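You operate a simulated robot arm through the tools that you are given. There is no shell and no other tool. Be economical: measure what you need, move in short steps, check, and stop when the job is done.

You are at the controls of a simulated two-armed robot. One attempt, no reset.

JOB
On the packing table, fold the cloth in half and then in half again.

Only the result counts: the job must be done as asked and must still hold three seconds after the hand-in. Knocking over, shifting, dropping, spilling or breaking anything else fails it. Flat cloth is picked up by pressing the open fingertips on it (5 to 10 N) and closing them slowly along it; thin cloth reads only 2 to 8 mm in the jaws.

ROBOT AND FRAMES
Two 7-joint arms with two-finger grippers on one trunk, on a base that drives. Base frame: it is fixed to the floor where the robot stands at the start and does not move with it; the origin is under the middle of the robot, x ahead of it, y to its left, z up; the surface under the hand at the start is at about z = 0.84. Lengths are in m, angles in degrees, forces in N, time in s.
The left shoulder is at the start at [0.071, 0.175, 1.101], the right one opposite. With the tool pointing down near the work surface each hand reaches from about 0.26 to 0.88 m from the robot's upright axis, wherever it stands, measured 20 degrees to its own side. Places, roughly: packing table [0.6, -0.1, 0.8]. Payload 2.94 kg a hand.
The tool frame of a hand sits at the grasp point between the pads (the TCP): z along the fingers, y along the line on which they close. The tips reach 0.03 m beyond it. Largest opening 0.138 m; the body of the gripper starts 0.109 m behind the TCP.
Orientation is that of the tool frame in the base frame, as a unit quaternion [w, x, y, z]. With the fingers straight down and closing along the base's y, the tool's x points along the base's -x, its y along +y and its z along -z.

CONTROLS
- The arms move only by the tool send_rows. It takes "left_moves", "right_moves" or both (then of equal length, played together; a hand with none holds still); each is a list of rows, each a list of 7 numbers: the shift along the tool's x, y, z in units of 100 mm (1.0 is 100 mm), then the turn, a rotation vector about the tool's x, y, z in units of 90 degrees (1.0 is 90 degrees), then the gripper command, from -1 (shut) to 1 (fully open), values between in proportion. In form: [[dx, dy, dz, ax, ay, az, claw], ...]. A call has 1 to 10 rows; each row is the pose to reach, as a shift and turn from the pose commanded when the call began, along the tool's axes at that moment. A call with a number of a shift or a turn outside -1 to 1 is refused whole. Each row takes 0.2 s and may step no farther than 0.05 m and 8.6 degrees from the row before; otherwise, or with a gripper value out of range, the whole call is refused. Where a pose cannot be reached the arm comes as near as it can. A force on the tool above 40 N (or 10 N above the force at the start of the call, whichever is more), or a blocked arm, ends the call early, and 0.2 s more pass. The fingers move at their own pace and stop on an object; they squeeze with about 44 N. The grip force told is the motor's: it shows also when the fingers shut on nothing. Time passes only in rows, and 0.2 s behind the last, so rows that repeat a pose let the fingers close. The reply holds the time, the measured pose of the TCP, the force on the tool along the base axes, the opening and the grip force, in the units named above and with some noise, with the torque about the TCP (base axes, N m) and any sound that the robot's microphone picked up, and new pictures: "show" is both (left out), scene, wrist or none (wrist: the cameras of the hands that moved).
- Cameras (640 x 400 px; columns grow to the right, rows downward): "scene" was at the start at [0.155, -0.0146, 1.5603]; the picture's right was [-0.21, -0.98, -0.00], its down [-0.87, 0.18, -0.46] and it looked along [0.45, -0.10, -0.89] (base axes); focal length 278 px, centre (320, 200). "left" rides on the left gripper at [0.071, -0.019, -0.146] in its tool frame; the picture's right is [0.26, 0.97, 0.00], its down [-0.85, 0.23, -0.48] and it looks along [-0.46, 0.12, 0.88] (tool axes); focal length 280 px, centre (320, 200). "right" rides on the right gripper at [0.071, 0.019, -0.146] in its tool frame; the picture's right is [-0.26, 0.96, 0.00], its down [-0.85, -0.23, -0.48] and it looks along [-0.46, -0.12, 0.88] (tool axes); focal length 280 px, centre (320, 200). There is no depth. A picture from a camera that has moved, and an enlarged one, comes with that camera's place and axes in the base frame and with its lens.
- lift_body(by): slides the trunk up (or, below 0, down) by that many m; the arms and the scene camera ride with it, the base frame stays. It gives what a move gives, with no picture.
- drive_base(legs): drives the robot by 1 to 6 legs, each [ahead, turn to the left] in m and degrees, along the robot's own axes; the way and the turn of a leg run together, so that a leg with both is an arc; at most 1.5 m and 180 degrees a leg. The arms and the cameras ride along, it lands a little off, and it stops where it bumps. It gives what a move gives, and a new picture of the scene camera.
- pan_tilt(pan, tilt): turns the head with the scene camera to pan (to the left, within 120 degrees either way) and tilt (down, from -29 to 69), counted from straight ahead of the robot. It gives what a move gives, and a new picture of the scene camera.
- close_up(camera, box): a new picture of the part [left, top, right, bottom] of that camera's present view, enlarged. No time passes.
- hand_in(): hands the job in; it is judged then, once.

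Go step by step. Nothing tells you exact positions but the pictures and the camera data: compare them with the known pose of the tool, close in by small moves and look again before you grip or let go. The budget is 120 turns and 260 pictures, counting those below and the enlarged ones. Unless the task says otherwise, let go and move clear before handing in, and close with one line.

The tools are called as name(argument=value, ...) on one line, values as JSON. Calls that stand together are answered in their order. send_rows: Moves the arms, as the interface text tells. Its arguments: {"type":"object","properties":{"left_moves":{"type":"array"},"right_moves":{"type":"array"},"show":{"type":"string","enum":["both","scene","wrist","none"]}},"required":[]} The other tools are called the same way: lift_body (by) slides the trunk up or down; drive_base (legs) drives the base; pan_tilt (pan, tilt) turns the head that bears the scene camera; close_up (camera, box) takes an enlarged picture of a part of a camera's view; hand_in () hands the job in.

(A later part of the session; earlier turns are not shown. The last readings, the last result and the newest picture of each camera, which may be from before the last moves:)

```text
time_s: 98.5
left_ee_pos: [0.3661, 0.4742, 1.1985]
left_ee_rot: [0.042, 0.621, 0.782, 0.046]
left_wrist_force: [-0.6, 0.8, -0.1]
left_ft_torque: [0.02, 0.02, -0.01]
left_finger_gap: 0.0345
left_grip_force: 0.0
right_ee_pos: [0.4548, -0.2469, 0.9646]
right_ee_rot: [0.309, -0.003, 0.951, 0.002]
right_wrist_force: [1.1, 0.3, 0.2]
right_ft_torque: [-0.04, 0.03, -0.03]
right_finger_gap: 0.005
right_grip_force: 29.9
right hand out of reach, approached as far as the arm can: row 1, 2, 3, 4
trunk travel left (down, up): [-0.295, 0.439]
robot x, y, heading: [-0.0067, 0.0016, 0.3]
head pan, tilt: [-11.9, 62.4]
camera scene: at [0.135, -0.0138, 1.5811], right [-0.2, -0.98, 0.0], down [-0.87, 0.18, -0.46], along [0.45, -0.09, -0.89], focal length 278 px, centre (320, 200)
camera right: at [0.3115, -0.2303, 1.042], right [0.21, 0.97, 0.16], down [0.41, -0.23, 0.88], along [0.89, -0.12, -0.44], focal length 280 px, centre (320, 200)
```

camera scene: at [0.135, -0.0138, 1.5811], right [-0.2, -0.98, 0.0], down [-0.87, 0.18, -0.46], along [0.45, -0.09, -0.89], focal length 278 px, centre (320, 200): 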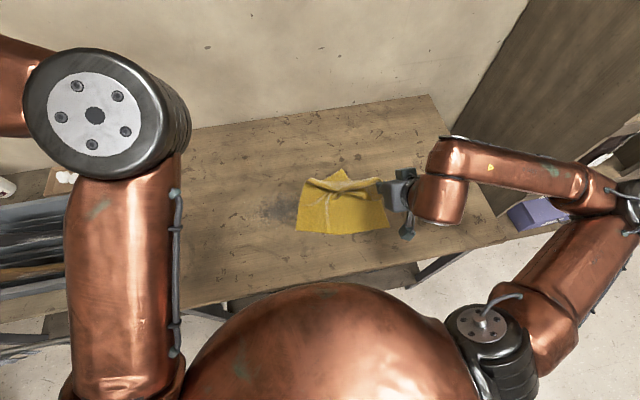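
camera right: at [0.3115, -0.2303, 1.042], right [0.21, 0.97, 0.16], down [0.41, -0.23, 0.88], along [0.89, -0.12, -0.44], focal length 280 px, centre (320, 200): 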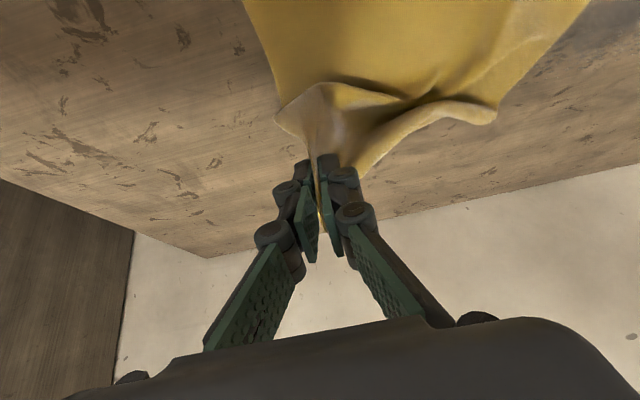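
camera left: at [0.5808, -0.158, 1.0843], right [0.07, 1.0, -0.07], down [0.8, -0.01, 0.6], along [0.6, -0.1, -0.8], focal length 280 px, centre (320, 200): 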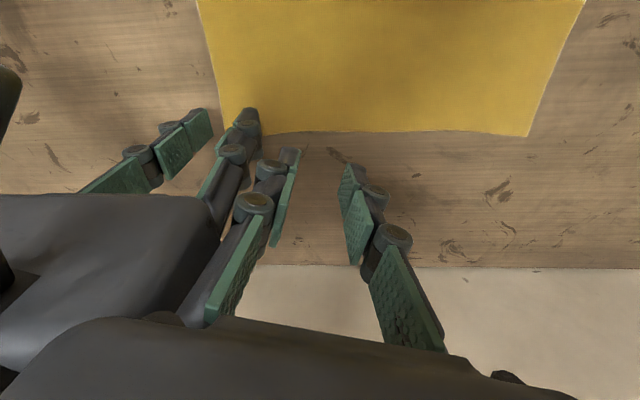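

The tilt limits how close the hand can come. I straighten the tool while moving to the target.

send_rows(right_moves=[[0.05, 0, 0, 0, 0.05, 0, -1], [0.12, 0, 0, 0, 0.1, 0, -1], [0.2, 0.01, 0, 0, 0.15, 0, -1], [0.3, 0.02, 0.01, 0, 0.2, 0, -1], [0.4, 0.03, 0.02, 0, 0.25, 0, -1], [0.5, 0.04, 0.04, 0, 0.28, 0, -1], [0.6, 0.05, 0.06, 0, 0.28, 0, -1], [0.74, 0.05, 0.08, 0, 0.28, 0, -1]], show="both")

```text
time_s: 100.3
left_ee_pos: [0.3667, 0.474, 1.1977]
left_ee_rot: [0.041, 0.62, 0.782, 0.046]
left_wrist_force: [-0.4, 0.6, 0.0]
left_ft_torque: [-0.01, -0.03, 0.01]
left_finger_gap: 0.0346
left_grip_force: 0.1
right_ee_pos: [0.3989, -0.2433, 0.912]
right_ee_rot: [0.095, -0.003, 0.995, 0.001]
right_wrist_force: [0.9, 0.0, 0.6]
right_ft_torque: [0.0, 0.0, 0.0]
right_finger_gap: 0.005
right_grip_force: 30.0
trunk travel left (down, up): [-0.295, 0.439]
robot x, y, heading: [-0.0064, 0.0009, 0.8]
head pan, tilt: [-11.9, 62.4]
camera scene: at [0.1349, -0.014, 1.5811], right [-0.2, -0.98, 0.0], down [-0.87, 0.18, -0.46], along [0.45, -0.09, -0.89], focal length 278 px, centre (320, 200)
camera right: at [0.3017, -0.2256, 1.0448], right [0.25, 0.97, 0.05], down [0.75, -0.23, 0.63], along [0.62, -0.12, -0.78], focal length 280 px, centre (320, 200)
```

scene: 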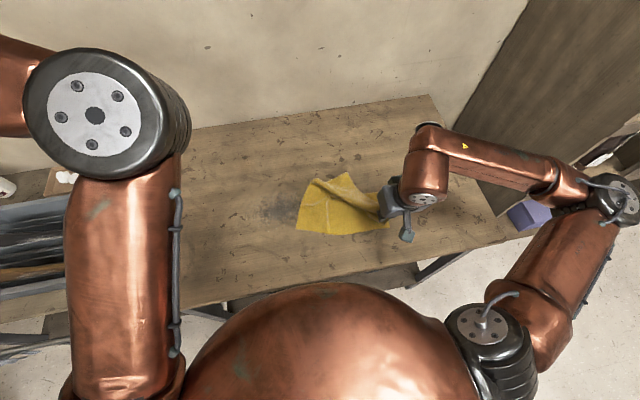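
right: 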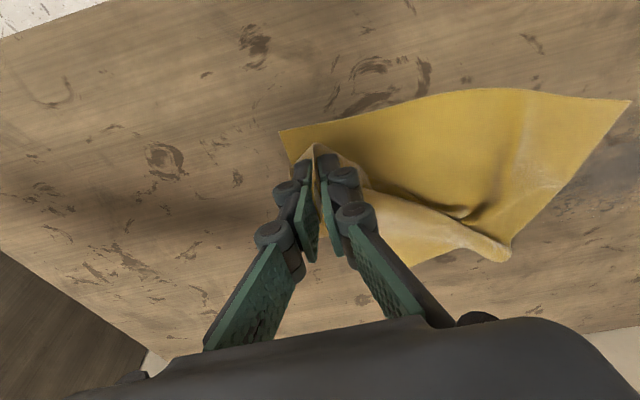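

The grip arrived over the near-right corner. I take a closer look at the cloth before placing it.

close_up(camera="scene", box=[270, 150, 430, 250])

close_up(camera="right", box=[240, 70, 640, 320])

```text
4.00 times, centred on (350, 200) of scene
camera zoom: at [0.1349, -0.014, 1.5811], right [-0.2, -0.98, 0.0], down [-0.87, 0.18, -0.46], along [0.45, -0.09, -0.89], focal length 1114 px, centre (200, 200)
```

zoom: 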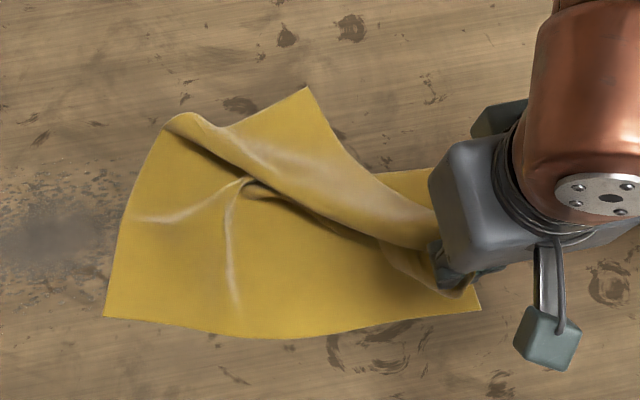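

```text
1.60 times, centred on (440, 195) of right
camera zoom: at [0.3017, -0.2256, 1.0448], right [0.25, 0.97, 0.05], down [0.75, -0.23, 0.63], along [0.62, -0.12, -0.78], focal length 449 px, centre (128, 208)
```

zoom: 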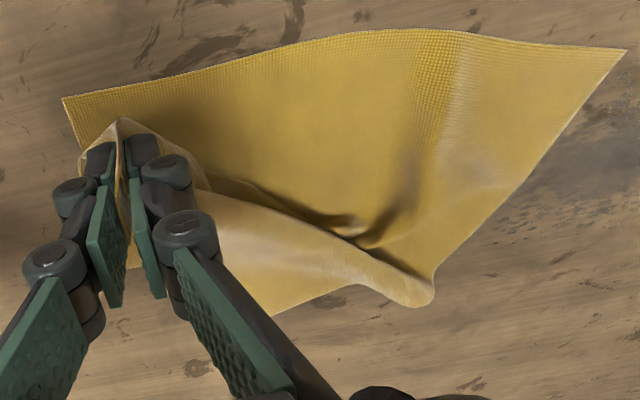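

The far-left corner got dragged in to about (0.59, −0.19) but is accessible. I lower and release this corner here, then will fetch the far-left one.

send_rows(right_moves=[[0.02, 0, 0.08, 0, 0, 0, -1], [0.05, 0, 0.16, 0, 0, 0, -1], [0.08, 0, 0.24, 0, 0, 0, -1], [0.1, 0, 0.31, 0, 0, 0, -1], [0.1, 0, 0.34, 0, 0, 0, -1], [0.1, 0, 0.34, 0, 0, 0, -0.9], [0.1, 0, 0.34, 0, 0, 0, -0.8], [0.1, 0, 0.34, 0, 0, 0, -0.7]], show="wrist")

send_rows(right_moves=[[0, 0, -0.08, 0, 0, 0, -0.6], [0, 0, -0.2, 0, 0, 0, -0.6], [0.1, 0, -0.4, 0, 0, 0, -0.6], [0.2, 0, -0.6, 0, 0, 0, -0.6], [0.2, -0.2, -0.8, 0, 0, 0, -0.6], [0.2, -0.5, -0.9, 0, 0, 0, -0.6], [0.2, -0.9, -0.9, 0, 0, 0, -0.6]], show="both")

```text
time_s: 102.1
left_ee_pos: [0.3663, 0.4756, 1.1978]
left_ee_rot: [0.041, 0.621, 0.782, 0.045]
left_wrist_force: [1.4, 0.2, -0.1]
left_ft_torque: [0.0, 0.01, -0.01]
left_finger_gap: 0.0345
left_grip_force: 0.1
right_ee_pos: [0.395, -0.2443, 0.8777]
right_ee_rot: [0.094, -0.003, 0.996, 0.001]
right_wrist_force: [-0.5, 1.0, 0.1]
right_ft_torque: [0.0, -0.02, -0.01]
right_finger_gap: 0.0206
right_grip_force: 0.0
trunk travel left (down, up): [-0.295, 0.439]
robot x, y, heading: [-0.0049, -0.0018, 0.2]
head pan, tilt: [-11.9, 62.4]
camera right: at [0.2979, -0.2268, 1.0094], right [0.25, 0.97, 0.05], down [0.75, -0.23, 0.63], along [0.62, -0.12, -0.78], focal length 280 px, centre (320, 200)
```

right: 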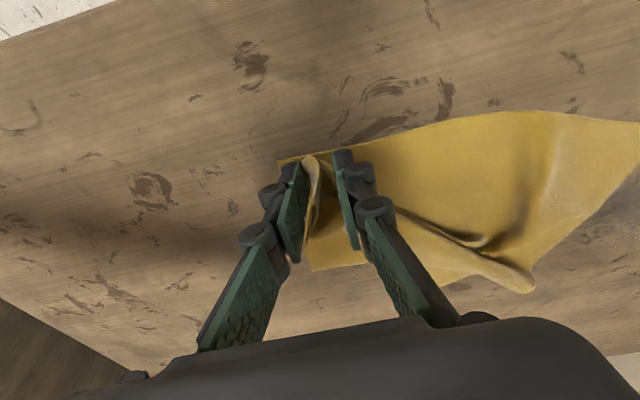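

```text
time_s: 103.7
left_ee_pos: [0.3669, 0.4741, 1.198]
left_ee_rot: [0.041, 0.62, 0.782, 0.044]
left_wrist_force: [-0.6, 0.1, -0.4]
left_ft_torque: [-0.08, 0.07, -0.05]
left_finger_gap: 0.0343
left_grip_force: 0.0
right_ee_pos: [0.3618, -0.3321, 0.9662]
right_ee_rot: [0.099, -0.008, 0.995, 0.002]
right_wrist_force: [-1.9, -2.0, -7.6]
right_ft_torque: [0.29, -0.34, 0.07]
right_finger_gap: 0.0274
right_grip_force: 0.0
trunk travel left (down, up): [-0.295, 0.439]
robot x, y, heading: [-0.01, -0.003, 0.3]
head pan, tilt: [-11.9, 62.4]
camera scene: at [0.1361, -0.0136, 1.5808], right [-0.2, -0.98, 0.0], down [-0.87, 0.18, -0.46], along [0.45, -0.09, -0.89], focal length 278 px, centre (320, 200)
camera right: at [0.2638, -0.3164, 1.0959], right [0.24, 0.97, 0.05], down [0.74, -0.22, 0.63], along [0.63, -0.11, -0.77], focal length 280 px, centre (320, 200)
```

scene: 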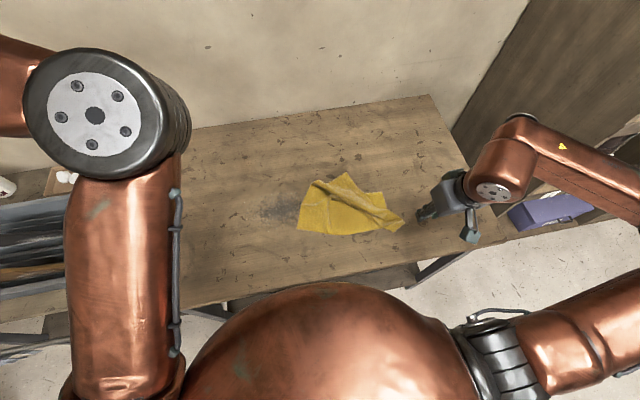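
right: 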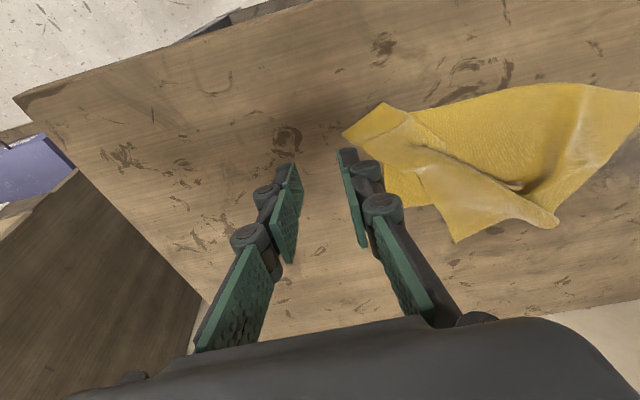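

The corner was tugged a little as I moved sideways. I zoom in.

close_up(camera="scene", box=[280, 160, 420, 245])

close_up(camera="right", box=[320, 60, 640, 260])

```text
4.57 times, centred on (350, 202) of scene
camera zoom: at [0.1361, -0.0136, 1.5808], right [-0.2, -0.98, 0.0], down [-0.87, 0.18, -0.46], along [0.45, -0.09, -0.89], focal length 1273 px, centre (183, 189)
```

zoom: 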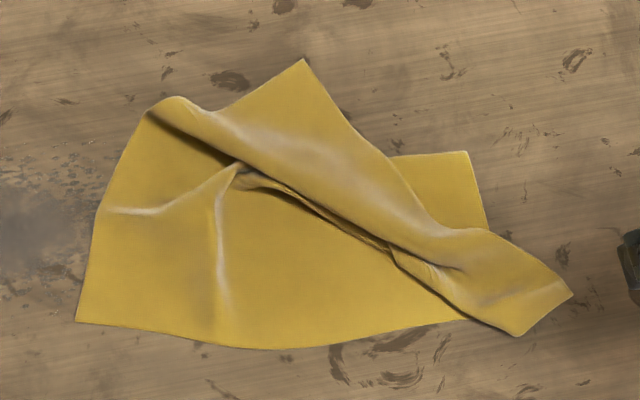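

```text
2.00 times, centred on (480, 160) of right
camera zoom: at [0.2638, -0.3164, 1.0959], right [0.24, 0.97, 0.05], down [0.74, -0.22, 0.63], along [0.63, -0.11, -0.77], focal length 561 px, centre (0, 280)
```

zoom: 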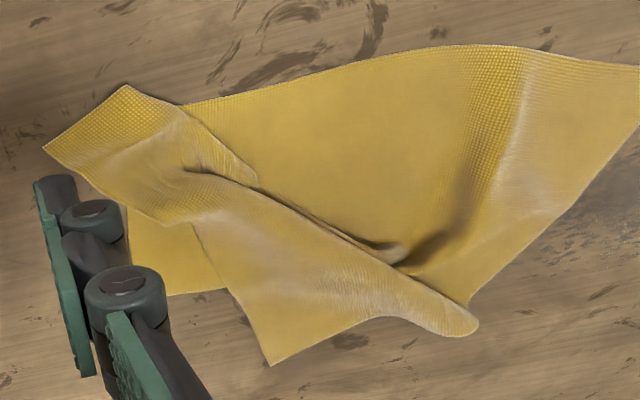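

The far edge still trails across the top, with the far-left corner lying at about (0.587, −0.19). Next I move over that corner to pick it up.

send_rows(right_moves=[[0, 0, -0.15, 0, 0.03, 0, -0.56], [0, 0, -0.3, 0, 0.06, 0, -0.56], [-0.15, 0.05, -0.4, 0, 0.09, 0, -0.56], [-0.3, 0.15, -0.4, 0, 0.125, 0, -0.56], [-0.45, 0.3, -0.4, 0, 0.125, 0, -0.56], [-0.6, 0.45, -0.4, 0, 0.125, 0, -0.56], [-0.75, 0.6, -0.4, 0, 0.125, 0, -0.56], [-0.9, 0.75, -0.4, 0, 0.125, 0, -0.56], [-1, 0.9, -0.4, 0, 0.125, 0, -0.56]], show="none")

send_rows(right_moves=[[-0.15, 0.12, 0, 0, 0, 0, -0.56], [-0.3, 0.24, 0, 0, 0, 0, -0.56], [-0.45, 0.36, 0, 0, 0, 0, -0.56], [-0.6, 0.48, 0, 0, 0, 0, -0.56], [-0.75, 0.6, 0, 0, 0, 0, -0.56], [-0.9, 0.7, 0.1, 0, 0, 0, -0.56]], show="both")

```text
time_s: 105.7
left_ee_pos: [0.367, 0.4753, 1.1974]
left_ee_rot: [0.041, 0.62, 0.782, 0.044]
left_wrist_force: [-0.5, -0.2, -0.1]
left_ft_torque: [-0.03, -0.01, -0.01]
left_finger_gap: 0.0345
left_grip_force: 0.0
right_ee_pos: [0.4499, -0.2426, 1.0208]
right_ee_rot: [-0.004, -0.003, 1.0, 0.001]
right_wrist_force: [0.0, -1.2, 0.3]
right_ft_torque: [0.01, -0.03, 0.0]
right_finger_gap: 0.0305
right_grip_force: 0.0
trunk travel left (down, up): [-0.295, 0.439]
robot x, y, heading: [-0.0062, 0.0031, 0.5]
head pan, tilt: [-11.9, 62.4]
```

```text
time_s: 107.1
left_ee_pos: [0.3671, 0.474, 1.1978]
left_ee_rot: [0.04, 0.621, 0.782, 0.045]
left_wrist_force: [-0.2, 0.3, -0.2]
left_ft_torque: [-0.02, 0.04, -0.01]
left_finger_gap: 0.0345
left_grip_force: 0.1
right_ee_pos: [0.5194, -0.1987, 1.0179]
right_ee_rot: [-0.005, -0.001, 1.0, 0.0]
right_wrist_force: [0.0, 0.7, 0.4]
right_ft_torque: [0.02, 0.01, 0.0]
right_finger_gap: 0.0306
right_grip_force: 0.1
right hand out of reach, approached as far as the arm can: row 5, 6
trunk travel left (down, up): [-0.295, 0.439]
robot x, y, heading: [-0.0058, 0.0027, 0.0]
head pan, tilt: [-11.9, 62.4]
camera scene: at [0.1358, -0.0141, 1.5809], right [-0.2, -0.98, 0.0], down [-0.87, 0.18, -0.46], along [0.45, -0.09, -0.89], focal length 278 px, centre (320, 200)
camera right: at [0.4496, -0.1813, 1.1678], right [0.26, 0.97, 0.0], down [0.85, -0.23, 0.47], along [0.45, -0.12, -0.88], focal length 280 px, centre (320, 200)
```

scene: 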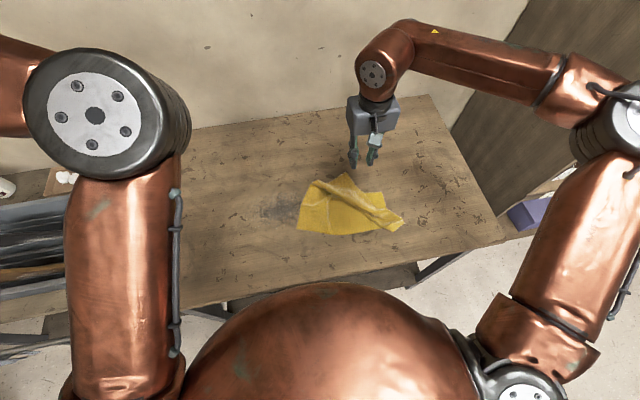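
right: 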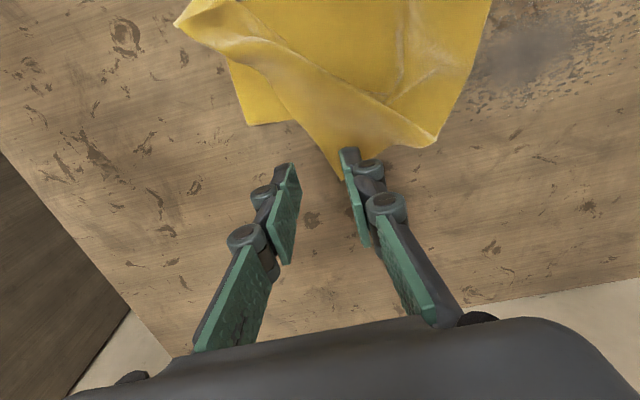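

The corner is at about (0.595, −0.193). I lower first, then approach it.

send_rows(right_moves=[[-0.05, 0, 0.12, 0, 0, 0, -0.56], [-0.1, 0, 0.25, 0, 0, 0, -0.56], [-0.18, 0.05, 0.4, 0, 0, 0, -0.56], [-0.28, 0.12, 0.55, 0, 0, 0, -0.56], [-0.38, 0.2, 0.68, 0, 0, 0, -0.56], [-0.46, 0.28, 0.78, 0, 0, 0, -0.56], [-0.52, 0.35, 0.85, 0, 0, 0, -0.56]], show="both")

```text
time_s: 108.7
left_ee_pos: [0.3671, 0.4734, 1.198]
left_ee_rot: [0.04, 0.62, 0.782, 0.045]
left_wrist_force: [-0.3, -0.6, -0.1]
left_ft_torque: [0.03, -0.04, -0.01]
left_finger_gap: 0.0347
left_grip_force: 0.0
right_ee_pos: [0.5208, -0.2021, 0.9914]
right_ee_rot: [-0.005, -0.003, 1.0, 0.001]
right_wrist_force: [-0.4, 0.1, 0.4]
right_ft_torque: [0.02, -0.01, 0.01]
right_finger_gap: 0.0305
right_grip_force: 0.0
right hand out of reach, approached as far as the arm can: row 1, 2, 3, 4, 5, 6, 7
trunk travel left (down, up): [-0.295, 0.439]
robot x, y, heading: [-0.0116, 0.0016, 0.0]
head pan, tilt: [-11.9, 62.4]
camera scene: at [0.1353, -0.0138, 1.581], right [-0.2, -0.98, 0.0], down [-0.87, 0.18, -0.46], along [0.45, -0.09, -0.89], focal length 278 px, centre (320, 200)
camera right: at [0.4515, -0.1847, 1.1402], right [0.26, 0.97, 0.0], down [0.85, -0.23, 0.47], along [0.45, -0.12, -0.88], focal length 280 px, centre (320, 200)
```

scene: 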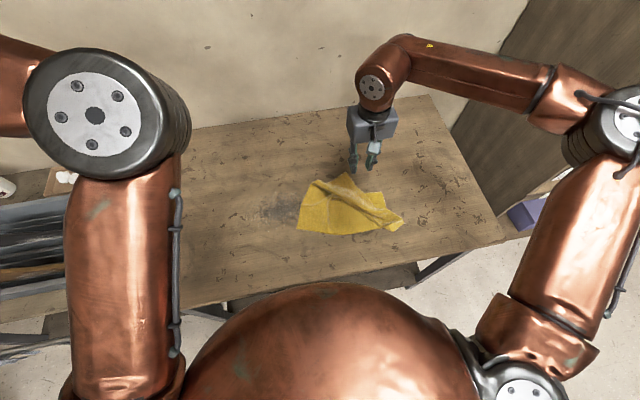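
right: 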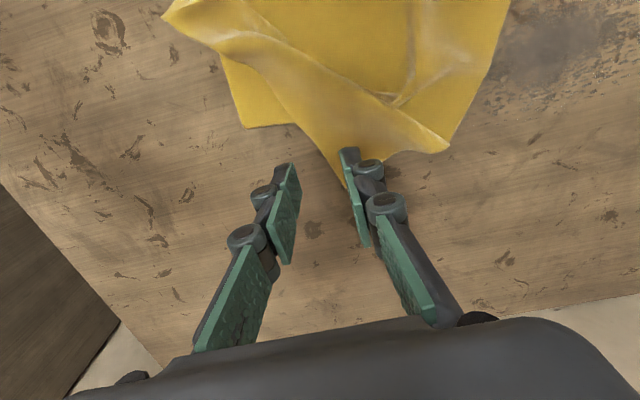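

The wrist is at a limit from the path I took. I go out to the right and forward first, as in the earlier successful approach.

send_rows(right_moves=[[-0.1, -0.1, 0, 0, 0, 0, -0.56], [-0.2, -0.2, 0, 0, 0, 0, -0.56], [-0.32, -0.25, 0, 0, 0, 0, -0.56], [-0.45, -0.25, 0, 0, 0, 0, -0.56], [-0.6, -0.25, 0, 0, 0, 0, -0.56], [-0.75, -0.25, 0, 0, 0, 0, -0.56], [-0.9, -0.2, 0, 0, 0, 0, -0.56], [-1, -0.15, 0, 0, 0, 0, -0.56]], show="scene")

```text
time_s: 110.5
left_ee_pos: [0.3674, 0.4755, 1.1981]
left_ee_rot: [0.04, 0.62, 0.782, 0.044]
left_wrist_force: [-0.4, 1.3, 0.6]
left_ft_torque: [-0.04, 0.0, 0.0]
left_finger_gap: 0.0346
left_grip_force: 0.1
right_ee_pos: [0.5574, -0.2339, 0.9987]
right_ee_rot: [-0.002, -0.002, 1.0, 0.002]
right_wrist_force: [-0.2, -0.7, -0.2]
right_ft_torque: [-0.03, -0.01, 0.0]
right_finger_gap: 0.0305
right_grip_force: 0.1
right hand out of reach, approached as far as the arm can: row 3, 4, 5, 6, 7, 8
trunk travel left (down, up): [-0.295, 0.439]
robot x, y, heading: [-0.0037, 0.001, 0.4]
head pan, tilt: [-11.9, 62.4]
camera scene: at [0.1352, -0.0136, 1.581], right [-0.2, -0.98, 0.0], down [-0.87, 0.18, -0.46], along [0.45, -0.09, -0.89], focal length 278 px, centre (320, 200)
```

scene: 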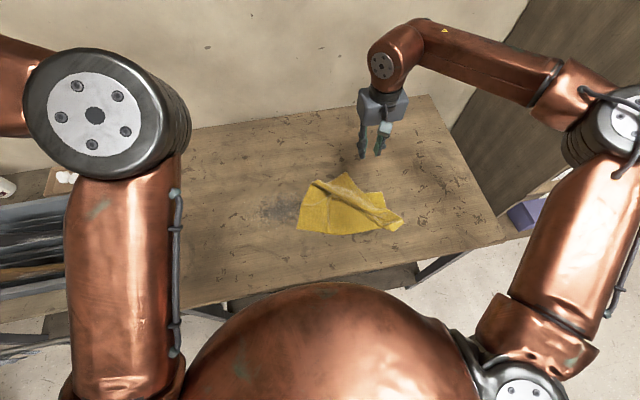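

I relax the wrist by yawing the tool along with the forearm while heading for the corner.

send_rows(right_moves=[[0, 0, 0, 0, 0, -0.07, -0.56], [0, 0, 0, 0, 0, -0.14, -0.56], [0, 0.05, 0.05, 0, 0, -0.21, -0.56], [0, 0.1, 0.1, 0, 0, -0.28, -0.56], [-0.05, 0.2, 0.15, 0, 0, -0.35, -0.56], [-0.1, 0.3, 0.2, 0, 0, -0.42, -0.56], [-0.12, 0.4, 0.25, 0, 0, -0.45, -0.56], [-0.14, 0.5, 0.3, 0, 0, -0.45, -0.56], [-0.14, 0.6, 0.35, 0, 0, -0.45, -0.56]], show="both")

```text
time_s: 112.5
left_ee_pos: [0.3673, 0.4747, 1.1979]
left_ee_rot: [0.04, 0.621, 0.782, 0.044]
left_wrist_force: [-0.5, 0.5, -0.7]
left_ft_torque: [0.0, -0.01, 0.01]
left_finger_gap: 0.0343
left_grip_force: 0.1
right_ee_pos: [0.5058, -0.1921, 0.9789]
right_ee_rot: [-0.002, -0.347, 0.938, 0.001]
right_wrist_force: [0.5, -1.0, -0.1]
right_ft_torque: [0.02, 0.01, -0.04]
right_finger_gap: 0.0303
right_grip_force: 0.0
right hand out of reach, approached as far as the arm can: row 3, 4, 5, 6, 7, 8, 9
trunk travel left (down, up): [-0.295, 0.439]
robot x, y, heading: [-0.0067, -0.0034, 0.1]
head pan, tilt: [-11.9, 62.4]
camera scene: at [0.1355, -0.0138, 1.581], right [-0.2, -0.98, 0.0], down [-0.87, 0.18, -0.46], along [0.45, -0.09, -0.89], focal length 278 px, centre (320, 200)
camera right: at [0.4402, -0.2239, 1.127], right [-0.43, 0.9, 0.0], down [0.8, 0.38, 0.47], along [0.43, 0.2, -0.88], focal length 280 px, centre (320, 200)
```

scene: 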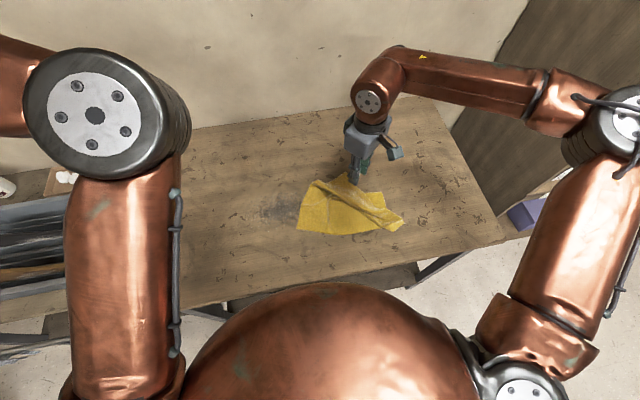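
right: 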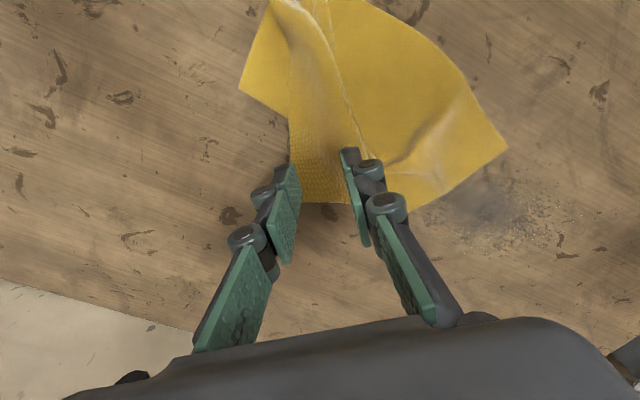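

Not helped; I try yawing the other way while easing forward.

send_rows(right_moves=[[0, 0, 0, 0, 0, 0.09, -0.56], [0, 0, 0, 0, 0, 0.18, -0.56], [-0.05, -0.05, 0, 0, 0, 0.27, -0.56], [-0.1, -0.1, 0, 0, 0, 0.36, -0.56], [-0.15, -0.15, 0, 0, 0, 0.45, -0.56], [-0.2, -0.2, 0, 0, 0, 0.54, -0.56], [-0.25, -0.25, 0, 0, 0, 0.63, -0.56], [-0.3, -0.3, 0, 0, 0, 0.72, -0.56], [-0.34, -0.33, 0, 0, 0, 0.81, -0.56], [-0.38, -0.33, 0, 0, 0, 0.9, -0.56]], show="scene")

```text
time_s: 114.7
left_ee_pos: [0.3667, 0.4749, 1.1983]
left_ee_rot: [0.041, 0.621, 0.782, 0.047]
left_wrist_force: [-0.4, -0.3, -0.5]
left_ft_torque: [0.04, -0.03, -0.03]
left_finger_gap: 0.0347
left_grip_force: 0.1
right_ee_pos: [0.5274, -0.2105, 0.9995]
right_ee_rot: [-0.005, 0.294, 0.956, 0.0]
right_wrist_force: [0.0, -0.1, -0.8]
right_ft_torque: [-0.01, -0.02, 0.01]
right_finger_gap: 0.0304
right_grip_force: 0.1
right hand out of reach, approached as far as the arm can: row 3, 4, 5, 6, 7, 8, 9, 10
trunk travel left (down, up): [-0.295, 0.439]
robot x, y, heading: [-0.0066, 0.0007, 0.2]
head pan, tilt: [-11.9, 62.4]
camera scene: at [0.134, -0.0145, 1.5813], right [-0.2, -0.98, 0.0], down [-0.87, 0.18, -0.46], along [0.45, -0.09, -0.89], focal length 278 px, centre (320, 200)
```

scene: 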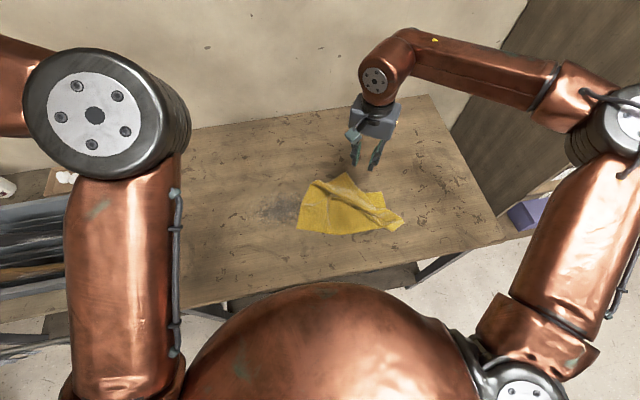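

The elbow is pinned far out by the path I took. I retrace to the earlier start point near (0.34, −0.34, 1.05) and repeat the forward route that worked.

send_rows(right_moves=[[0.05, -0.12, 0, 0, 0, -0.05, -0.56], [0.1, -0.25, 0, 0, 0, -0.1, -0.56], [0.15, -0.38, 0, 0, 0, -0.15, -0.56], [0.2, -0.5, 0, 0, 0, -0.2, -0.56], [0.25, -0.65, 0, 0, 0, -0.25, -0.56], [0.3, -0.8, 0, 0, 0, -0.3, -0.56], [0.35, -0.92, 0, 0, 0, -0.35, -0.56], [0.37, -1, 0, 0, 0, -0.38, -0.56]], show="none")

send_rows(right_moves=[[0.15, -0.1, -0.08, 0, 0, 0, -0.56], [0.3, -0.2, -0.15, 0, 0, 0, -0.56], [0.45, -0.3, -0.22, 0, 0, 0, -0.56], [0.6, -0.4, -0.3, 0, 0, 0, -0.56], [0.75, -0.5, -0.38, 0, 0, 0, -0.56], [0.9, -0.6, -0.45, 0, 0, 0, -0.56], [1, -0.65, -0.5, 0, 0, 0, -0.56]], show="scene")

```text
time_s: 116.5
left_ee_pos: [0.3656, 0.4742, 1.1984]
left_ee_rot: [0.041, 0.621, 0.782, 0.046]
left_wrist_force: [-0.4, -0.1, -0.8]
left_ft_torque: [0.0, 0.01, 0.01]
left_finger_gap: 0.0345
left_grip_force: 0.1
right_ee_pos: [0.4393, -0.2712, 0.9957]
right_ee_rot: [-0.004, -0.001, 1.0, 0.001]
right_wrist_force: [-0.4, -0.5, 0.8]
right_ft_torque: [0.04, -0.03, 0.02]
right_finger_gap: 0.0304
right_grip_force: 0.0
trunk travel left (down, up): [-0.295, 0.439]
robot x, y, heading: [-0.0017, -0.0019, -0.0]
head pan, tilt: [-11.9, 62.4]
```

```text
time_s: 118.1
left_ee_pos: [0.3663, 0.4747, 1.1975]
left_ee_rot: [0.04, 0.621, 0.782, 0.045]
left_wrist_force: [-0.3, 0.5, 0.4]
left_ft_torque: [0.02, 0.03, 0.03]
left_finger_gap: 0.0346
left_grip_force: 0.0
right_ee_pos: [0.3389, -0.3371, 1.0468]
right_ee_rot: [-0.003, 0.0, 1.0, 0.001]
right_wrist_force: [0.5, -0.4, 0.5]
right_ft_torque: [-0.04, -0.01, 0.03]
right_finger_gap: 0.0304
right_grip_force: 0.0
trunk travel left (down, up): [-0.295, 0.439]
robot x, y, heading: [-0.0079, -0.0019, 0.5]
head pan, tilt: [-11.9, 62.4]
camera scene: at [0.135, -0.0141, 1.5811], right [-0.2, -0.98, 0.0], down [-0.87, 0.18, -0.46], along [0.45, -0.09, -0.89], focal length 278 px, centre (320, 200)
```

scene: 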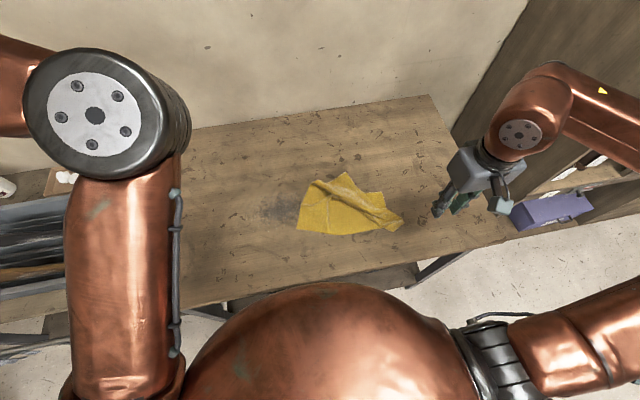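

Now I repeat the forward route.

send_rows(right_moves=[[-0.15, 0, 0, 0, 0, 0, -0.56], [-0.32, 0, 0, 0, 0, 0, -0.56], [-0.5, 0, 0, 0, 0, 0, -0.56], [-0.68, 0, 0, 0, 0, 0, -0.56], [-0.85, 0, 0, 0, 0, 0, -0.56], [-1, 0, 0, 0, 0, 0, -0.56]], show="none")

send_rows(right_moves=[[-0.15, 0, 0, 0, 0, 0, -0.56], [-0.32, 0, 0, 0, 0, 0, -0.56], [-0.5, 0, 0.05, 0, 0, 0, -0.56], [-0.68, 0.1, 0.1, 0, 0, 0, -0.56], [-0.85, 0.2, 0.15, 0, 0, 0, -0.56], [-1, 0.3, 0.2, 0, 0, 0, -0.56]], show="scene")

```text
time_s: 119.5
left_ee_pos: [0.3665, 0.4754, 1.1987]
left_ee_rot: [0.04, 0.621, 0.782, 0.044]
left_wrist_force: [0.0, -0.1, 0.1]
left_ft_torque: [0.03, 0.0, 0.03]
left_finger_gap: 0.0344
left_grip_force: 0.0
right_ee_pos: [0.4407, -0.3367, 1.0459]
right_ee_rot: [-0.003, -0.001, 1.0, 0.001]
right_wrist_force: [0.5, 0.2, -0.3]
right_ft_torque: [-0.03, 0.0, -0.02]
right_finger_gap: 0.0303
right_grip_force: 0.1
trunk travel left (down, up): [-0.295, 0.439]
robot x, y, heading: [-0.0059, -0.0005, 0.2]
head pan, tilt: [-11.9, 62.4]
```

```text
time_s: 120.9
left_ee_pos: [0.3674, 0.4747, 1.1971]
left_ee_rot: [0.041, 0.62, 0.782, 0.044]
left_wrist_force: [0.8, 0.4, -0.6]
left_ft_torque: [-0.03, 0.04, 0.04]
left_finger_gap: 0.0344
left_grip_force: 0.1
right_ee_pos: [0.5412, -0.3054, 1.0266]
right_ee_rot: [-0.003, 0.0, 1.0, 0.001]
right_wrist_force: [1.3, -0.4, -0.8]
right_ft_torque: [-0.04, -0.01, -0.03]
right_finger_gap: 0.0302
right_grip_force: 0.1
trunk travel left (down, up): [-0.295, 0.439]
robot x, y, heading: [-0.0063, -0.0035, 0.1]
head pan, tilt: [-11.9, 62.4]
camera scene: at [0.1359, -0.0135, 1.5809], right [-0.2, -0.98, 0.0], down [-0.87, 0.18, -0.46], along [0.45, -0.09, -0.89], focal length 278 px, centre (320, 200)
```

scene: 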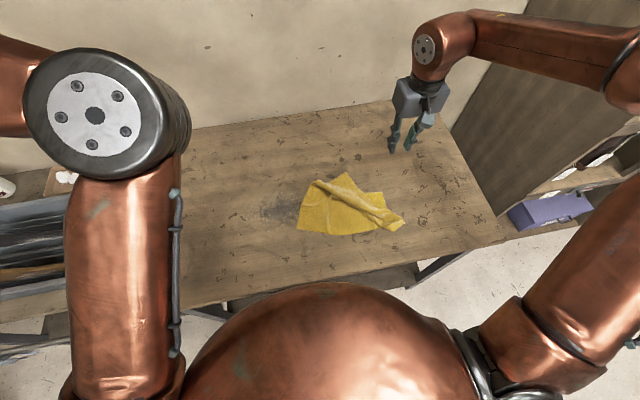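

I continue forward to draw the elbow in.

send_rows(right_moves=[[-0.12, 0, 0.05, 0, 0, 0, -0.56], [-0.25, 0, 0.1, 0, 0, 0, -0.56], [-0.38, 0.05, 0.2, 0, 0, 0, -0.56], [-0.52, 0.1, 0.3, 0, 0, 0, -0.56], [-0.66, 0.2, 0.4, 0, 0, 0, -0.56], [-0.8, 0.3, 0.5, 0, 0, 0, -0.56], [-0.9, 0.45, 0.6, 0, 0, 0, -0.56], [-0.9, 0.6, 0.65, 0, 0, 0, -0.56]], show="scene")

```text
time_s: 122.7
left_ee_pos: [0.3658, 0.475, 1.198]
left_ee_rot: [0.042, 0.621, 0.782, 0.045]
left_wrist_force: [0.7, 1.2, -0.3]
left_ft_torque: [0.0, -0.01, -0.02]
left_finger_gap: 0.0344
left_grip_force: 0.0
right_ee_pos: [0.5889, -0.2783, 0.9697]
right_ee_rot: [-0.002, 0.0, 1.0, 0.002]
right_wrist_force: [-0.1, 0.3, -0.3]
right_ft_torque: [-0.03, 0.03, 0.02]
right_finger_gap: 0.0303
right_grip_force: 0.0
right hand out of reach, approached as far as the arm can: row 5, 6, 7, 8
trunk travel left (down, up): [-0.295, 0.439]
robot x, y, heading: [-0.0046, 0.0009, 0.1]
head pan, tilt: [-11.9, 62.4]
camera scene: at [0.1349, -0.0135, 1.5811], right [-0.2, -0.98, 0.0], down [-0.87, 0.18, -0.46], along [0.45, -0.09, -0.89], focal length 278 px, centre (320, 200)
```

scene: 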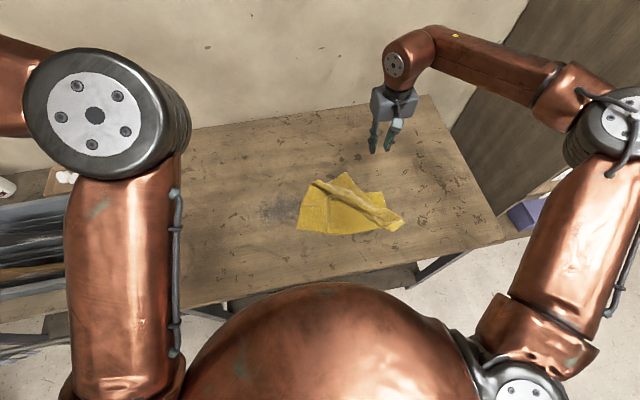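

The right elbow is riding too high. I raise the hand and tilt the fingers outward (to the right), which should lower the elbow.

send_rows(right_moves=[[0.08, -0.05, -0.1, 0.05, 0, 0, -0.56], [0.16, -0.1, -0.2, 0.1, 0, 0, -0.56], [0.24, -0.15, -0.3, 0.16, 0, 0, -0.56], [0.32, -0.2, -0.4, 0.22, 0, 0, -0.56], [0.4, -0.25, -0.5, 0.28, 0, 0, -0.56], [0.48, -0.3, -0.6, 0.34, 0, 0, -0.56], [0.55, -0.35, -0.7, 0.4, 0, 0, -0.56], [0.6, -0.4, -0.75, 0.46, 0, 0, -0.56], [0.6, -0.4, -0.8, 0.52, 0, 0, -0.56]], show="scene")

```text
time_s: 124.7
left_ee_pos: [0.3653, 0.4737, 1.1996]
left_ee_rot: [0.04, 0.62, 0.782, 0.046]
left_wrist_force: [0.5, -0.2, -0.1]
left_ft_torque: [0.02, -0.05, -0.02]
left_finger_gap: 0.0344
left_grip_force: 0.0
right_ee_pos: [0.4899, -0.3757, 1.0543]
right_ee_rot: [-0.001, -0.002, 0.918, -0.396]
right_wrist_force: [-0.8, 0.0, -0.2]
right_ft_torque: [0.07, -0.03, 0.02]
right_finger_gap: 0.0304
right_grip_force: 0.0
right hand out of reach, approached as far as the arm can: row 3, 4, 5, 6, 7, 8, 9
trunk travel left (down, up): [-0.295, 0.439]
robot x, y, heading: [-0.0049, 0.0015, 0.2]
head pan, tilt: [-11.9, 62.4]
camera scene: at [0.1338, -0.0146, 1.5813], right [-0.2, -0.98, 0.0], down [-0.87, 0.18, -0.46], along [0.45, -0.09, -0.89], focal length 278 px, centre (320, 200)
```

scene: 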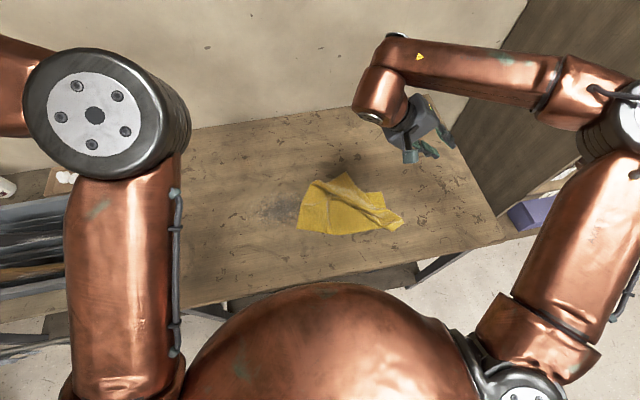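

I try the opposite tilt, fingers pointing inward.

send_rows(right_moves=[[0, 0, 0, -0.095, 0, 0, -0.56], [0, 0, 0, -0.19, 0, 0, -0.56], [0, 0, 0, -0.285, 0, 0, -0.56], [0, 0, 0, -0.38, 0, 0, -0.56], [0, 0, 0, -0.475, 0, 0, -0.56], [0, 0, 0, -0.57, 0, 0, -0.56], [0, 0, 0, -0.665, 0, 0, -0.56], [0, 0, 0, -0.76, 0, 0, -0.56], [0, 0, 0, -0.855, 0, 0, -0.56], [0, 0, 0, -0.95, 0, 0, -0.56]], show="none")

send_rows(right_moves=[[-0.15, 0, 0, -0.03, 0, 0, -0.56], [-0.3, 0, 0, -0.06, 0, 0, -0.56], [-0.45, 0, 0, -0.1, 0, 0, -0.56], [-0.6, 0, 0, -0.1, 0, 0, -0.56], [-0.75, 0, 0, -0.1, 0, 0, -0.56], [-0.9, 0, 0, -0.1, 0, 0, -0.56]], show="scene")

```text
time_s: 126.9
left_ee_pos: [0.3665, 0.4732, 1.1983]
left_ee_rot: [0.039, 0.62, 0.782, 0.045]
left_wrist_force: [-0.8, -0.8, 0.0]
left_ft_torque: [0.01, -0.01, -0.01]
left_finger_gap: 0.0344
left_grip_force: 0.0
right_ee_pos: [0.4738, -0.342, 1.0799]
right_ee_rot: [-0.004, 0.009, 0.945, 0.327]
right_wrist_force: [0.3, -0.2, 0.4]
right_ft_torque: [0.04, -0.03, 0.01]
right_finger_gap: 0.0303
right_grip_force: 0.0
right hand out of reach, approached as far as the arm can: row 9, 10
trunk travel left (down, up): [-0.295, 0.439]
robot x, y, heading: [-0.0057, -0.0017, 0.1]
head pan, tilt: [-11.9, 62.4]
```

```text
time_s: 128.3
left_ee_pos: [0.3671, 0.4762, 1.1967]
left_ee_rot: [0.041, 0.621, 0.782, 0.045]
left_wrist_force: [0.2, 0.5, -0.4]
left_ft_torque: [0.01, 0.0, -0.02]
left_finger_gap: 0.0344
left_grip_force: 0.0
right_ee_pos: [0.5256, -0.2923, 1.1289]
right_ee_rot: [-0.004, 0.014, 0.918, 0.396]
right_wrist_force: [0.5, 0.1, -0.8]
right_ft_torque: [0.0, 0.04, 0.03]
right_finger_gap: 0.0302
right_grip_force: 0.1
right hand out of reach, approached as far as the arm can: row 1, 2, 3, 4, 5, 6
trunk travel left (down, up): [-0.295, 0.439]
robot x, y, heading: [-0.0078, 0.0016, 0.2]
head pan, tilt: [-11.9, 62.4]
camera scene: at [0.1364, -0.0138, 1.5809], right [-0.2, -0.98, 0.0], down [-0.87, 0.18, -0.46], along [0.45, -0.09, -0.89], focal length 278 px, centre (320, 200)
```

scene: 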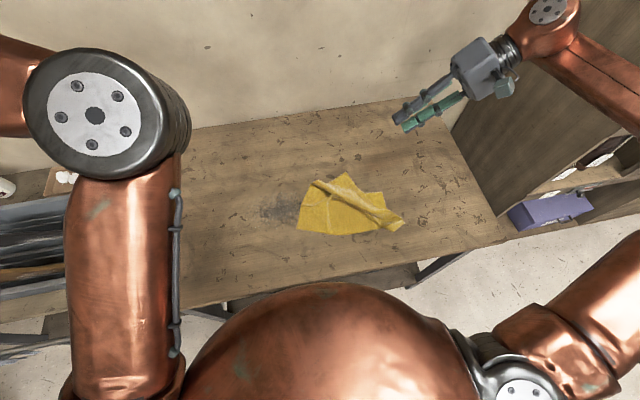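

I untilt from here and look at where the elbow goes.

send_rows(right_moves=[[0, 0, 0, 0.06, 0, 0, -0.56], [0, 0, 0, 0.12, 0, 0, -0.56], [0, 0, 0, 0.18, 0, 0, -0.56], [0, 0, 0, 0.24, 0, 0, -0.56], [0, 0, 0, 0.3, 0, 0, -0.56], [0, 0, 0, 0.36, 0, 0, -0.56], [0, 0, 0, 0.42, 0, 0, -0.56], [0, 0, 0, 0.47, 0, 0, -0.56], [0, 0, 0, 0.52, 0, 0, -0.56]], show="none")

send_rows(right_moves=[[-0.12, 0, 0.1, 0, 0, 0, -0.56], [-0.25, 0, 0.2, 0, 0, 0, -0.56], [-0.38, 0, 0.3, 0, 0, 0, -0.56], [-0.5, 0, 0.4, 0, 0, 0, -0.56], [-0.62, 0, 0.5, 0, 0, 0, -0.56], [-0.75, 0, 0.6, 0, 0, 0, -0.56], [-0.9, 0, 0.7, 0, 0, 0, -0.56]], show="scene")

```text
time_s: 130.3
left_ee_pos: [0.3662, 0.4754, 1.1983]
left_ee_rot: [0.041, 0.621, 0.782, 0.044]
left_wrist_force: [0.1, 0.1, -0.2]
left_ft_torque: [-0.01, 0.0, -0.01]
left_finger_gap: 0.0342
left_grip_force: 0.1
right_ee_pos: [0.5261, -0.2928, 1.1288]
right_ee_rot: [-0.004, -0.001, 1.0, 0.008]
right_wrist_force: [-0.3, 0.1, -0.3]
right_ft_torque: [0.04, -0.02, -0.06]
right_finger_gap: 0.0304
right_grip_force: 0.1
trunk travel left (down, up): [-0.295, 0.439]
robot x, y, heading: [-0.0053, -0.0002, 0.3]
head pan, tilt: [-11.9, 62.4]
```

```text
time_s: 131.9
left_ee_pos: [0.3664, 0.4744, 1.1989]
left_ee_rot: [0.042, 0.62, 0.782, 0.046]
left_wrist_force: [-0.7, -0.1, 1.2]
left_ft_torque: [0.02, 0.0, 0.0]
left_finger_gap: 0.0344
left_grip_force: 0.0
right_ee_pos: [0.5988, -0.2928, 1.0681]
right_ee_rot: [-0.002, 0.0, 1.0, 0.008]
right_wrist_force: [-1.4, 0.0, -0.6]
right_ft_torque: [-0.03, -0.04, 0.0]
right_finger_gap: 0.0307
right_grip_force: 0.1
right hand out of reach, approached as far as the arm can: row 7
trunk travel left (down, up): [-0.295, 0.439]
robot x, y, heading: [-0.0027, -0.0037, 0.2]
head pan, tilt: [-11.9, 62.4]
camera scene: at [0.1341, -0.0133, 1.5813], right [-0.2, -0.98, 0.0], down [-0.87, 0.18, -0.46], along [0.45, -0.09, -0.89], focal length 278 px, centre (320, 200)
```

scene: 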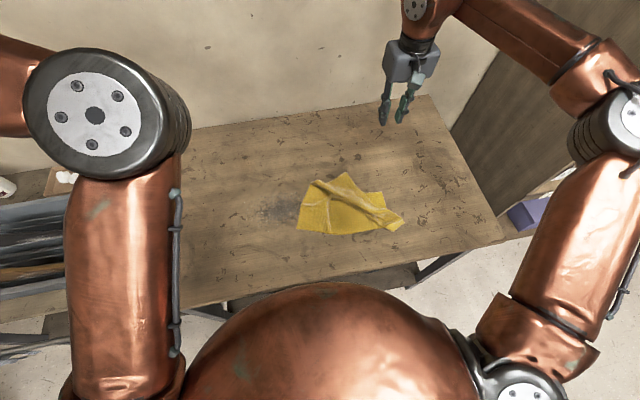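

The shoulder is at a limit whenever I reach inward. Turning the whole robot left about 25° puts the cloth into the right hand's free range.

drive_base(legs=[[0, 25]])

```text
time_s: 133.6
left_ee_pos: [0.1282, 0.5884, 1.1974]
left_ee_rot: [0.03, 0.435, 0.899, 0.052]
left_wrist_force: [-0.2, 0.3, 0.6]
left_ft_torque: [-0.05, 0.03, 0.01]
left_finger_gap: 0.0345
left_grip_force: 0.0
right_ee_pos: [0.6661, -0.0049, 1.0675]
right_ee_rot: [-0.005, -0.219, 0.976, 0.007]
right_wrist_force: [0.2, 0.9, 0.4]
right_ft_torque: [-0.03, -0.01, 0.01]
right_finger_gap: 0.0306
right_grip_force: 0.1
trunk travel left (down, up): [-0.295, 0.439]
robot x, y, heading: [-0.0036, -0.0001, 25.6]
head pan, tilt: [-11.9, 62.4]
camera scene: at [0.1275, 0.0482, 1.581], right [0.24, -0.97, 0.0], down [-0.86, -0.21, -0.46], along [0.45, 0.11, -0.89], focal length 278 px, centre (320, 200)
```

scene: 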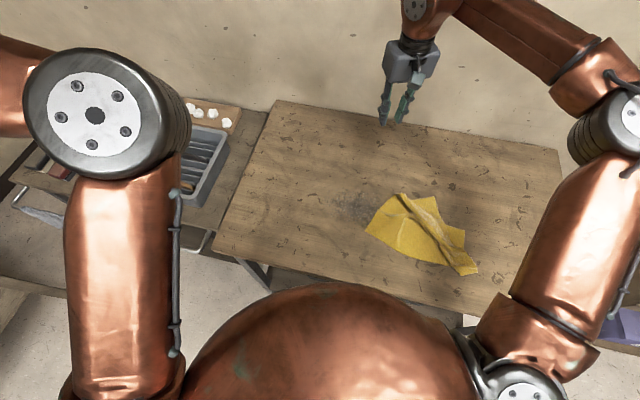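

The turn went smoothly. I move over the far-left corner at (0.595, −0.194), yawing so the fingers close across the corner's diagonal.

send_rows(right_moves=[[0.08, -0.06, 0.06, 0, 0, 0.075, -0.65], [0.15, -0.11, 0.12, 0, 0, 0.15, -0.65], [0.23, -0.17, 0.18, 0, 0, 0.225, -0.65], [0.31, -0.23, 0.24, 0, 0, 0.3, -0.65], [0.39, -0.29, 0.3, 0, 0, 0.375, -0.65], [0.46, -0.34, 0.36, 0, 0, 0.45, -0.65], [0.54, -0.4, 0.42, 0, 0, 0.525, -0.65], [0.62, -0.46, 0.48, 0, 0, 0.6, -0.65], [0.7, -0.52, 0.54, 0, 0, 0.675, -0.65], [0.77, -0.57, 0.6, 0, 0, 0.75, -0.65]], show="wrist")

```text
time_s: 135.8
left_ee_pos: [0.1279, 0.5878, 1.1989]
left_ee_rot: [0.03, 0.434, 0.899, 0.053]
left_wrist_force: [0.5, 0.8, 0.0]
left_ft_torque: [-0.01, 0.01, -0.01]
left_finger_gap: 0.0347
left_grip_force: 0.0
right_ee_pos: [0.622, -0.0886, 1.0067]
right_ee_rot: [-0.009, 0.361, 0.932, 0.003]
right_wrist_force: [0.8, -0.5, 0.7]
right_ft_torque: [0.01, 0.0, 0.0]
right_finger_gap: 0.0244
right_grip_force: 0.0
trunk travel left (down, up): [-0.295, 0.439]
robot x, y, heading: [-0.0097, -0.0017, 25.4]
head pan, tilt: [-11.9, 62.4]
camera right: at [0.5848, -0.03, 1.1561], right [0.84, 0.54, 0.0], down [0.48, -0.75, 0.46], along [0.24, -0.39, -0.89], focal length 280 px, centre (320, 200)
```

right: 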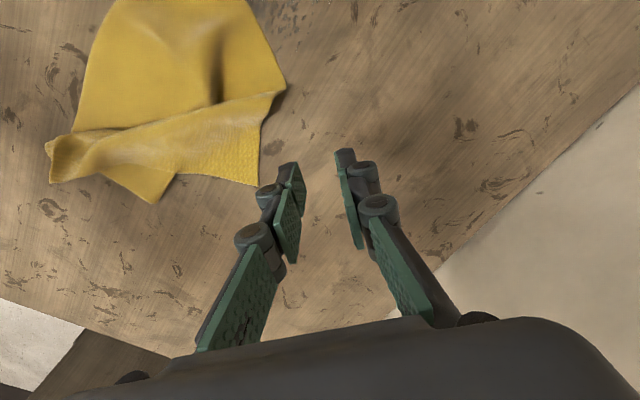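

Corner confirmed at (0.592, −0.195). I move over it and descend.

send_rows(right_moves=[[-0.03, -0.14, 0.05, 0, 0, 0, -0.65], [-0.07, -0.28, 0.15, 0, 0, 0, -0.65], [-0.1, -0.42, 0.3, 0, 0, 0, -0.65], [-0.13, -0.56, 0.45, 0, 0, 0, -0.65], [-0.16, -0.7, 0.6, 0, 0, 0, -0.65], [-0.19, -0.84, 0.75, 0, 0, 0, -0.65], [-0.21, -0.96, 0.88, 0, 0, 0, -0.65], [-0.21, -0.96, 1, 0, 0, 0, -0.65]], show="wrist")

```text
time_s: 137.6
left_ee_pos: [0.13, 0.5887, 1.1974]
left_ee_rot: [0.029, 0.435, 0.899, 0.053]
left_wrist_force: [0.5, 0.1, 0.1]
left_ft_torque: [-0.03, 0.02, 0.0]
left_finger_gap: 0.0346
left_grip_force: 0.0
right_ee_pos: [0.5705, -0.1739, 0.9056]
right_ee_rot: [-0.009, 0.36, 0.933, 0.004]
right_wrist_force: [-0.4, -0.9, 0.0]
right_ft_torque: [-0.01, 0.01, 0.02]
right_finger_gap: 0.0241
right_grip_force: 0.0
trunk travel left (down, up): [-0.295, 0.439]
robot x, y, heading: [-0.0025, -0.0016, 25.8]
head pan, tilt: [-11.9, 62.4]
camera right: at [0.5333, -0.1144, 1.0546], right [0.84, 0.54, 0.0], down [0.48, -0.75, 0.46], along [0.24, -0.39, -0.89], focal length 280 px, centre (320, 200)
```

right: 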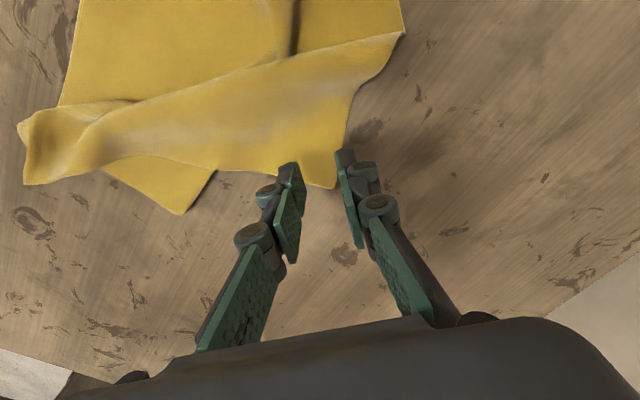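

In the tool frame the corner's edges line up with the finger axes, so I shift the grip 23 mm sideways and 12 mm outward, then descend.

send_rows(right_moves=[[-0.06, -0.12, 0, 0, 0, 0, -0.65], [-0.12, -0.23, 0.03, 0, 0, 0, -0.65], [-0.12, -0.23, 0.13, 0, 0, 0, -0.65], [-0.12, -0.23, 0.22, 0, 0, 0, -0.65], [-0.12, -0.23, 0.3, 0, 0, 0, -0.65]], show="wrist")

```text
time_s: 138.8
left_ee_pos: [0.1286, 0.589, 1.1982]
left_ee_rot: [0.03, 0.434, 0.899, 0.052]
left_wrist_force: [0.0, -0.6, 0.1]
left_ft_torque: [0.0, -0.01, -0.01]
left_finger_gap: 0.0345
left_grip_force: 0.1
right_ee_pos: [0.5639, -0.1983, 0.8748]
right_ee_rot: [-0.009, 0.361, 0.933, 0.003]
right_wrist_force: [0.3, 0.0, -0.7]
right_ft_torque: [0.0, -0.02, -0.02]
right_finger_gap: 0.024
right_grip_force: 0.0
trunk travel left (down, up): [-0.295, 0.439]
robot x, y, heading: [-0.0061, 0.0029, 25.3]
head pan, tilt: [-11.9, 62.4]
camera right: at [0.527, -0.1392, 1.0245], right [0.84, 0.54, -0.01], down [0.48, -0.75, 0.46], along [0.24, -0.39, -0.89], focal length 280 px, centre (320, 200)
```

right: 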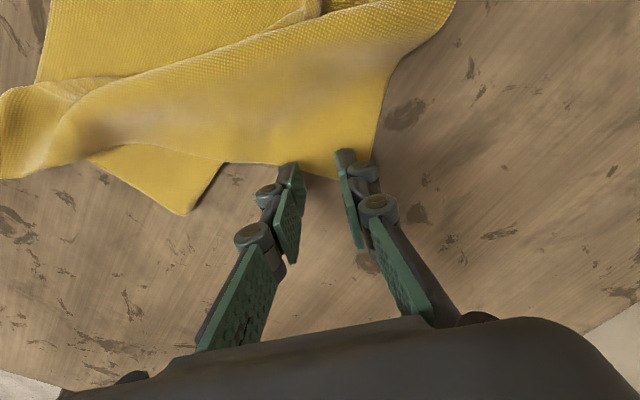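

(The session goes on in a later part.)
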